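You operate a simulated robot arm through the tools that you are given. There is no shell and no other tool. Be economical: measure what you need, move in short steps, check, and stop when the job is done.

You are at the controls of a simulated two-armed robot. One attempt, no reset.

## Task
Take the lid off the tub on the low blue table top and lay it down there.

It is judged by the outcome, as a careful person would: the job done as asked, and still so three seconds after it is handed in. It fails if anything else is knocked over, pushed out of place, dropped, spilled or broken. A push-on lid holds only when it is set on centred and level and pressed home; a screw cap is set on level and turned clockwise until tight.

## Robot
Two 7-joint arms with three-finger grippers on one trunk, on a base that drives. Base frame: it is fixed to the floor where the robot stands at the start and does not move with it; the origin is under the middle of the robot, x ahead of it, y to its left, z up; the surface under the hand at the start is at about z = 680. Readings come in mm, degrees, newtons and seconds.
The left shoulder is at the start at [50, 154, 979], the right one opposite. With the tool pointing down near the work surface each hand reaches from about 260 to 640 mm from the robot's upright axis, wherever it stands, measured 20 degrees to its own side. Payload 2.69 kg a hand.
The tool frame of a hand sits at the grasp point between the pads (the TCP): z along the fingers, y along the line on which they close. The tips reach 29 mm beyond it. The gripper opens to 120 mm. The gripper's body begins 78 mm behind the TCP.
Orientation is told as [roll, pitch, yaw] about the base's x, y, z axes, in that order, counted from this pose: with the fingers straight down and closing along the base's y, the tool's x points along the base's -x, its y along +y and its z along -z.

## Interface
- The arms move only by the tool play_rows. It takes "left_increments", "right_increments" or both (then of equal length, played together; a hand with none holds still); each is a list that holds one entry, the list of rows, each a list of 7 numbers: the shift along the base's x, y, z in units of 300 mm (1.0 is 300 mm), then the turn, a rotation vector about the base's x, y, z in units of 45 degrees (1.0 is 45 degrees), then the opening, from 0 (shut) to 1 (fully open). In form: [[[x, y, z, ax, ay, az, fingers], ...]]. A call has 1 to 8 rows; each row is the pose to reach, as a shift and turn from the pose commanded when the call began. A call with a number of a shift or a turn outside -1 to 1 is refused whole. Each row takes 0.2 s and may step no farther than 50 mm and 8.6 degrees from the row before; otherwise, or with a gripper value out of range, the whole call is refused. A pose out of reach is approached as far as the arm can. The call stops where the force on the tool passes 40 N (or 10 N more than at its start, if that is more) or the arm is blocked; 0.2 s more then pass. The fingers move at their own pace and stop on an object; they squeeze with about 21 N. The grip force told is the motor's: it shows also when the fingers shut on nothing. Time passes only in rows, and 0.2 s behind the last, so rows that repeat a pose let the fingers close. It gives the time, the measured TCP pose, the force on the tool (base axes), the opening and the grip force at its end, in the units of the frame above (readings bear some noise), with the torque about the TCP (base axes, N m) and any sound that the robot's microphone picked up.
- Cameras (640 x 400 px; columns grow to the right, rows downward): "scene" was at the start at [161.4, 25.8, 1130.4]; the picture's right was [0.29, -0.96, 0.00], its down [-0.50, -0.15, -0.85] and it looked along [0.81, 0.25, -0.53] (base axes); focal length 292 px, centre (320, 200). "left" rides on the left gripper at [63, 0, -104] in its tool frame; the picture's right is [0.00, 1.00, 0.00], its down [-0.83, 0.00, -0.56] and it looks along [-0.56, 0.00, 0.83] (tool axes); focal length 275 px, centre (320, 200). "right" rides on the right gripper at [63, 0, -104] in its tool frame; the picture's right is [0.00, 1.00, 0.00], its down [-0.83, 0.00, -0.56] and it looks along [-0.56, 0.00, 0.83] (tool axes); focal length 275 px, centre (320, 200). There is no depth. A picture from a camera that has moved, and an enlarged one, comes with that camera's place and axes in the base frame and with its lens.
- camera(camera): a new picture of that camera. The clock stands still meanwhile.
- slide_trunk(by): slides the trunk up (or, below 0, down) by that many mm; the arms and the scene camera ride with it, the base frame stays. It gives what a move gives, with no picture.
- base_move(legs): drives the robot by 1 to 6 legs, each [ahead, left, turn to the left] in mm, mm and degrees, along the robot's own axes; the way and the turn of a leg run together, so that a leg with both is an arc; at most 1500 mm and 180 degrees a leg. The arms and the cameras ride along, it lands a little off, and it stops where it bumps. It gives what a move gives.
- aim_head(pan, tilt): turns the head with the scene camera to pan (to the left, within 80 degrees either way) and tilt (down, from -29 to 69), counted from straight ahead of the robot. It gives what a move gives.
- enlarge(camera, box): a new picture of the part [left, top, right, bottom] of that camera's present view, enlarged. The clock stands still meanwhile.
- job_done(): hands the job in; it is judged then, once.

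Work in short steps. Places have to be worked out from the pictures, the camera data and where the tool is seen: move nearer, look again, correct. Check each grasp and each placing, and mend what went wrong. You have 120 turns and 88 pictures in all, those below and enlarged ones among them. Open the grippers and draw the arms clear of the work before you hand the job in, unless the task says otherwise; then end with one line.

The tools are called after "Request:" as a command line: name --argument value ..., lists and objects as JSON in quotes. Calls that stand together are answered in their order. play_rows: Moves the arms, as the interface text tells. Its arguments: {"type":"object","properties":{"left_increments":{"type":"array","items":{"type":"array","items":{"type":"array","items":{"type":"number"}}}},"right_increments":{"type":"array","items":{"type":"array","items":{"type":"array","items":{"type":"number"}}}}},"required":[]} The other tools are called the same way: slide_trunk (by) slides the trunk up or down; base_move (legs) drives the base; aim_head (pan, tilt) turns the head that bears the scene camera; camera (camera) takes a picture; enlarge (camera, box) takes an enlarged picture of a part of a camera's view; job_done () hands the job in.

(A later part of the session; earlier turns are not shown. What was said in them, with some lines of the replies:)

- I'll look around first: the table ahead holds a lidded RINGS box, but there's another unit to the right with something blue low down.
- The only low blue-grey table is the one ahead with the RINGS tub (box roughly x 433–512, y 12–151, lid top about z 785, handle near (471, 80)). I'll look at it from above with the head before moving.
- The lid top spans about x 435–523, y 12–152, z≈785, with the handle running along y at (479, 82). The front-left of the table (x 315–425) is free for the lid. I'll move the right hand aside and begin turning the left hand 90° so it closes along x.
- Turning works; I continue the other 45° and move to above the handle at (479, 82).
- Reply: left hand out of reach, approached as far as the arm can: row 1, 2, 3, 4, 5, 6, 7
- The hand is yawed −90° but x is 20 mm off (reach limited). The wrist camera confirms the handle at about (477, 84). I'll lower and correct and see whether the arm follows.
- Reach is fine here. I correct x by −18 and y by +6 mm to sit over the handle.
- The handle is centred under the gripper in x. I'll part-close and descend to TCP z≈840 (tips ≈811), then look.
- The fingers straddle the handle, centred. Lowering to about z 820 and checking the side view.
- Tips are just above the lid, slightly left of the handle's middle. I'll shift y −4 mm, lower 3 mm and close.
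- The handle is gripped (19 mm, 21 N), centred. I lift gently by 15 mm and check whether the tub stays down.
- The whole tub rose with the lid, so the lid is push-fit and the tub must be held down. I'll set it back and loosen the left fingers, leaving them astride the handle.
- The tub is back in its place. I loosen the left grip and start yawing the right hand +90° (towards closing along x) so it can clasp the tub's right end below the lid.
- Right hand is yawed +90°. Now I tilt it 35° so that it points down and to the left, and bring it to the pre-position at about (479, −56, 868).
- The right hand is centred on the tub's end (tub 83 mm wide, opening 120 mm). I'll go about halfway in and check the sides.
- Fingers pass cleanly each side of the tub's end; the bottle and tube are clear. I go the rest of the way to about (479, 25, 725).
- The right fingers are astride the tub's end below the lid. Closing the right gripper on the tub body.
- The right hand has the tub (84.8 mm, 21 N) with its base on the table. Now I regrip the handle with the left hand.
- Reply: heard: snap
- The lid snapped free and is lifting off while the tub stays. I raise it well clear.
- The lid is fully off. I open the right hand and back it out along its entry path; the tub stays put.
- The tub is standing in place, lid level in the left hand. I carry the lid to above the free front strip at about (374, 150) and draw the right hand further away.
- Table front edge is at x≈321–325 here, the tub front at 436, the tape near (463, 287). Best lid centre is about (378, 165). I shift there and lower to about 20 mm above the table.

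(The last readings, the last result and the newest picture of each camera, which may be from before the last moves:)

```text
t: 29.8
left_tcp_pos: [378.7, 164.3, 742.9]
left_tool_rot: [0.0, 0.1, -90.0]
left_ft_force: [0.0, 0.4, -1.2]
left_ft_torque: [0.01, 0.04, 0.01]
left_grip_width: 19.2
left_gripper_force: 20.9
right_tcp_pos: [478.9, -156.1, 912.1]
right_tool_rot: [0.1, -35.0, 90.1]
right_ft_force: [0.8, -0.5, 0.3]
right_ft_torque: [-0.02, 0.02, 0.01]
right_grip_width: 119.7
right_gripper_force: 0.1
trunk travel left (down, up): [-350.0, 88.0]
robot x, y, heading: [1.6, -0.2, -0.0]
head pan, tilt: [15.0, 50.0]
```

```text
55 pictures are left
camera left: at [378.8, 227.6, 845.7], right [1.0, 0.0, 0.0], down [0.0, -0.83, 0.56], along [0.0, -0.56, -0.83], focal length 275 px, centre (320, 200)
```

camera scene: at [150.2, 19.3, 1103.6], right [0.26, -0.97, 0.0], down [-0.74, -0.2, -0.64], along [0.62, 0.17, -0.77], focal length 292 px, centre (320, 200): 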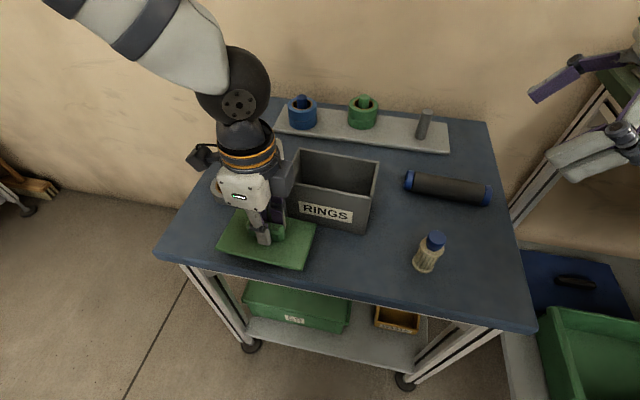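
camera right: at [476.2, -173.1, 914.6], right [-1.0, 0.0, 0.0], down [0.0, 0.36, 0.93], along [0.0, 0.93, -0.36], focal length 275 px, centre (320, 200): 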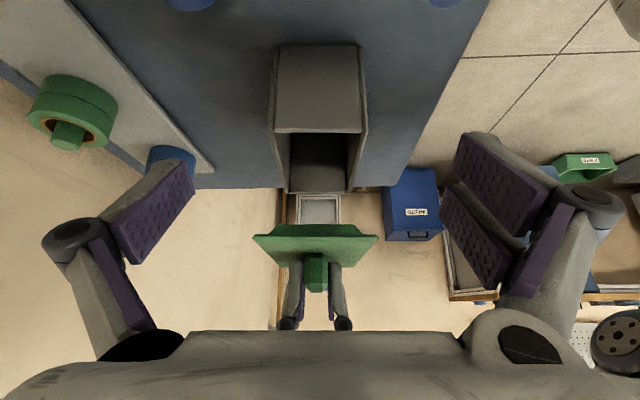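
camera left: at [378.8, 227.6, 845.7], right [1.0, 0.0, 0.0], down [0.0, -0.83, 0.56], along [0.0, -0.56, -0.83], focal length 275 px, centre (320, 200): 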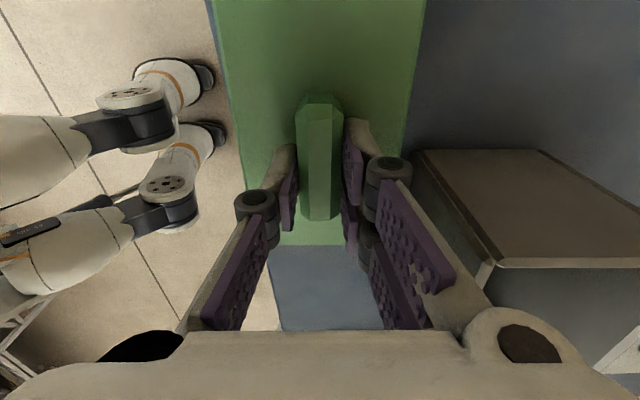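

Position looks good: lid lies over the table, clear of tub and tape. I nudge y +6 mm and lower about 18 mm, watching the force.

Request:
play_rows --left_increments '[[[0, 0.02, -0.02, 0, 0, 0, 0], [0, 0.02, -0.04, 0, 0, 0, 0], [0, 0.02, -0.06, 0, 0, 0, 0]]]'

Request:
enlarge --camera "scene" --box '[180, 130, 400, 300]'

```text
t: 30.6
left_tcp_pos: [377.2, 171.5, 725.0]
left_tool_rot: [0.4, -0.1, -90.0]
left_ft_force: [1.2, -0.6, 26.4]
left_ft_torque: [-0.04, -0.04, -0.02]
left_grip_width: 20.1
left_gripper_force: 21.2
right_tcp_pos: [477.6, -157.5, 914.9]
right_tool_rot: [-0.1, -35.1, 90.1]
right_ft_force: [0.3, -0.8, -0.3]
right_ft_torque: [0.01, -0.01, 0.0]
right_grip_width: 119.8
right_gripper_force: 0.1
trunk travel left (down, up): [-350.0, 88.0]
robot x, y, heading: [-0.6, 1.3, -0.0]
head pan, tilt: [15.0, 50.0]
```

```text
2.35 times, centred on (290, 215) of scene
camera zoom: at [149.3, 18.7, 1104.0], right [0.26, -0.97, 0.0], down [-0.74, -0.2, -0.64], along [0.62, 0.17, -0.77], focal length 688 px, centre (391, 165)
```

zoom: 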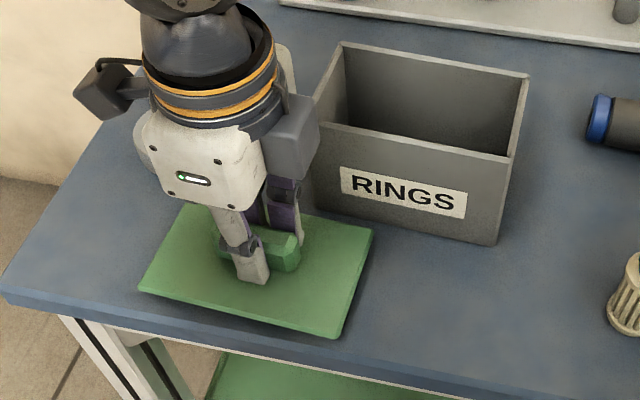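

The lid is down on the table (26 N). I ease off 2 mm and open the fingers modestly, then rise.

Request:
play_rows --left_increments '[[[0, 0, 0.006, 0, 0, 0, 0], [0, 0, 0.006, 0, 0, 0, 0.2], [0, 0, 0.006, 0, 0, 0, 0.35], [0, 0, 0.006, 0, 0, 0, 0.35]]]'

Request:
play_rows --left_increments '[[[0, 0, 0.05, 0, 0, 0, 0.35], [0, 0, 0.15, 0, 0, 0, 0.35], [0, 0, 0.3, 0, 0, 0, 0.35], [0, 0.1, 0.45, 0, 0, 0, 0.35], [0, 0.25, 0.5, 0, 0, 0, 0.35], [0, 0.4, 0.55, 0, 0, 0, 0.35]]]'

Request:
camera --camera "scene"

```text
t: 31.6
left_tcp_pos: [377.6, 171.5, 724.8]
left_tool_rot: [0.0, 0.1, -90.0]
left_ft_force: [-0.3, 0.2, -0.5]
left_ft_torque: [0.02, -0.02, -0.02]
left_grip_width: 41.9
left_gripper_force: 0.0
right_tcp_pos: [479.5, -156.9, 912.8]
right_tool_rot: [0.0, -35.1, 89.9]
right_ft_force: [-0.1, -0.6, -0.1]
right_ft_torque: [0.01, -0.01, -0.02]
right_grip_width: 119.7
right_gripper_force: 0.0
trunk travel left (down, up): [-350.0, 88.0]
robot x, y, heading: [-0.1, -3.2, -0.5]
head pan, tilt: [15.0, 50.0]
```

```text
refused: row 4 steps farther than a row can; nothing moved
```

```text
53 pictures are left
camera scene: at [150.1, 19.3, 1103.5], right [0.26, -0.97, 0.0], down [-0.74, -0.2, -0.64], along [0.62, 0.17, -0.77], focal length 292 px, centre (320, 200)
```

scene: 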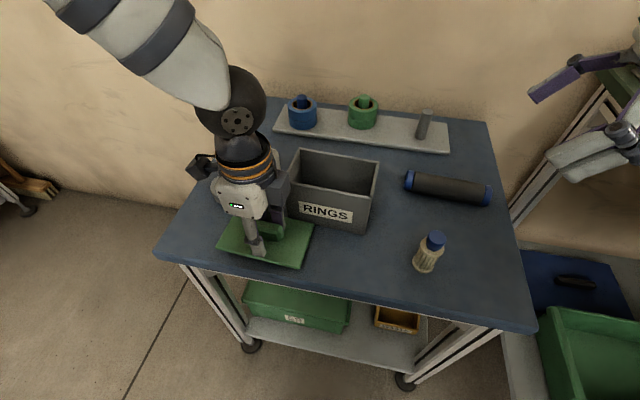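

The lid is released; the retreat was refused for a too-long row, so I repeat it with shorter steps.

Request:
play_rows --left_increments '[[[0, 0, 0.05, 0, 0, 0, 0.35], [0, 0, 0.15, 0, 0, 0, 0.35], [0, 0, 0.3, 0, 0, 0, 0.35], [0, 0, 0.45, 0, 0, 0, 0.35], [0, 0.1, 0.55, 0, 0, 0, 0.35], [0, 0.24, 0.6, 0, 0, 0, 0.35], [0, 0.4, 0.62, 0, 0, 0, 0.35], [0, 0.55, 0.62, 0, 0, 0, 0.35]]]'

Request:
camera --camera "scene"

```text
t: 33.4
left_tcp_pos: [377.9, 337.3, 911.3]
left_tool_rot: [0.2, 0.1, -89.9]
left_ft_force: [-0.3, 0.8, -0.4]
left_ft_torque: [0.01, 0.04, -0.01]
left_grip_width: 42.1
left_gripper_force: 0.1
right_tcp_pos: [479.3, -157.2, 912.1]
right_tool_rot: [-0.1, -35.0, 90.0]
right_ft_force: [-0.1, 0.2, -0.2]
right_ft_torque: [-0.02, -0.01, 0.0]
right_grip_width: 120.1
right_gripper_force: 0.0
trunk travel left (down, up): [-350.0, 88.0]
robot x, y, heading: [-2.5, 4.1, 0.2]
head pan, tilt: [15.0, 50.0]
```

```text
52 pictures are left
camera scene: at [150.0, 19.7, 1103.5], right [0.26, -0.97, 0.0], down [-0.74, -0.2, -0.64], along [0.62, 0.17, -0.77], focal length 292 px, centre (320, 200)
```

scene: 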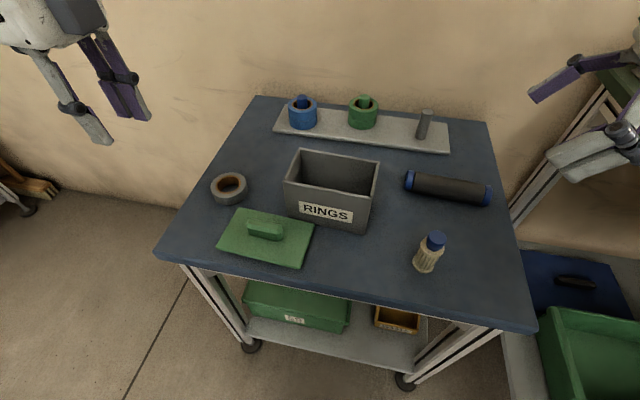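

The lid lies flat on the blue table, the tub stands in its place, everything else is undisturbed and both arms are clear. I open the left hand fully and hand the job in.

Request:
play_rows --left_increments '[[[0, 0, 0, 0, 0, 0, 0.7], [0, 0, 0, 0, 0, 0, 1], [0, 0, 0, 0, 0, 0, 1]]]'

Request:
job_done

```text
t: 34.2
left_tcp_pos: [377.1, 336.0, 910.8]
left_tool_rot: [0.1, 0.0, -90.1]
left_ft_force: [0.2, 0.5, -0.8]
left_ft_torque: [0.01, -0.02, -0.02]
left_grip_width: 120.0
left_gripper_force: 0.1
right_tcp_pos: [478.6, -156.1, 912.0]
right_tool_rot: [0.0, -35.0, 90.0]
right_ft_force: [0.7, -0.9, -0.3]
right_ft_torque: [0.0, -0.01, -0.04]
right_grip_width: 119.9
right_gripper_force: 0.1
trunk travel left (down, up): [-350.0, 88.0]
robot x, y, heading: [0.6, -3.2, -0.0]
head pan, tilt: [15.0, 50.0]
```

```text
The job is handed in.
```

The lid is off the RINGS tub and lying flat on the blue table in front of it; the tub stands where it was to within a few millimetres, and nothing else on the table was touched.
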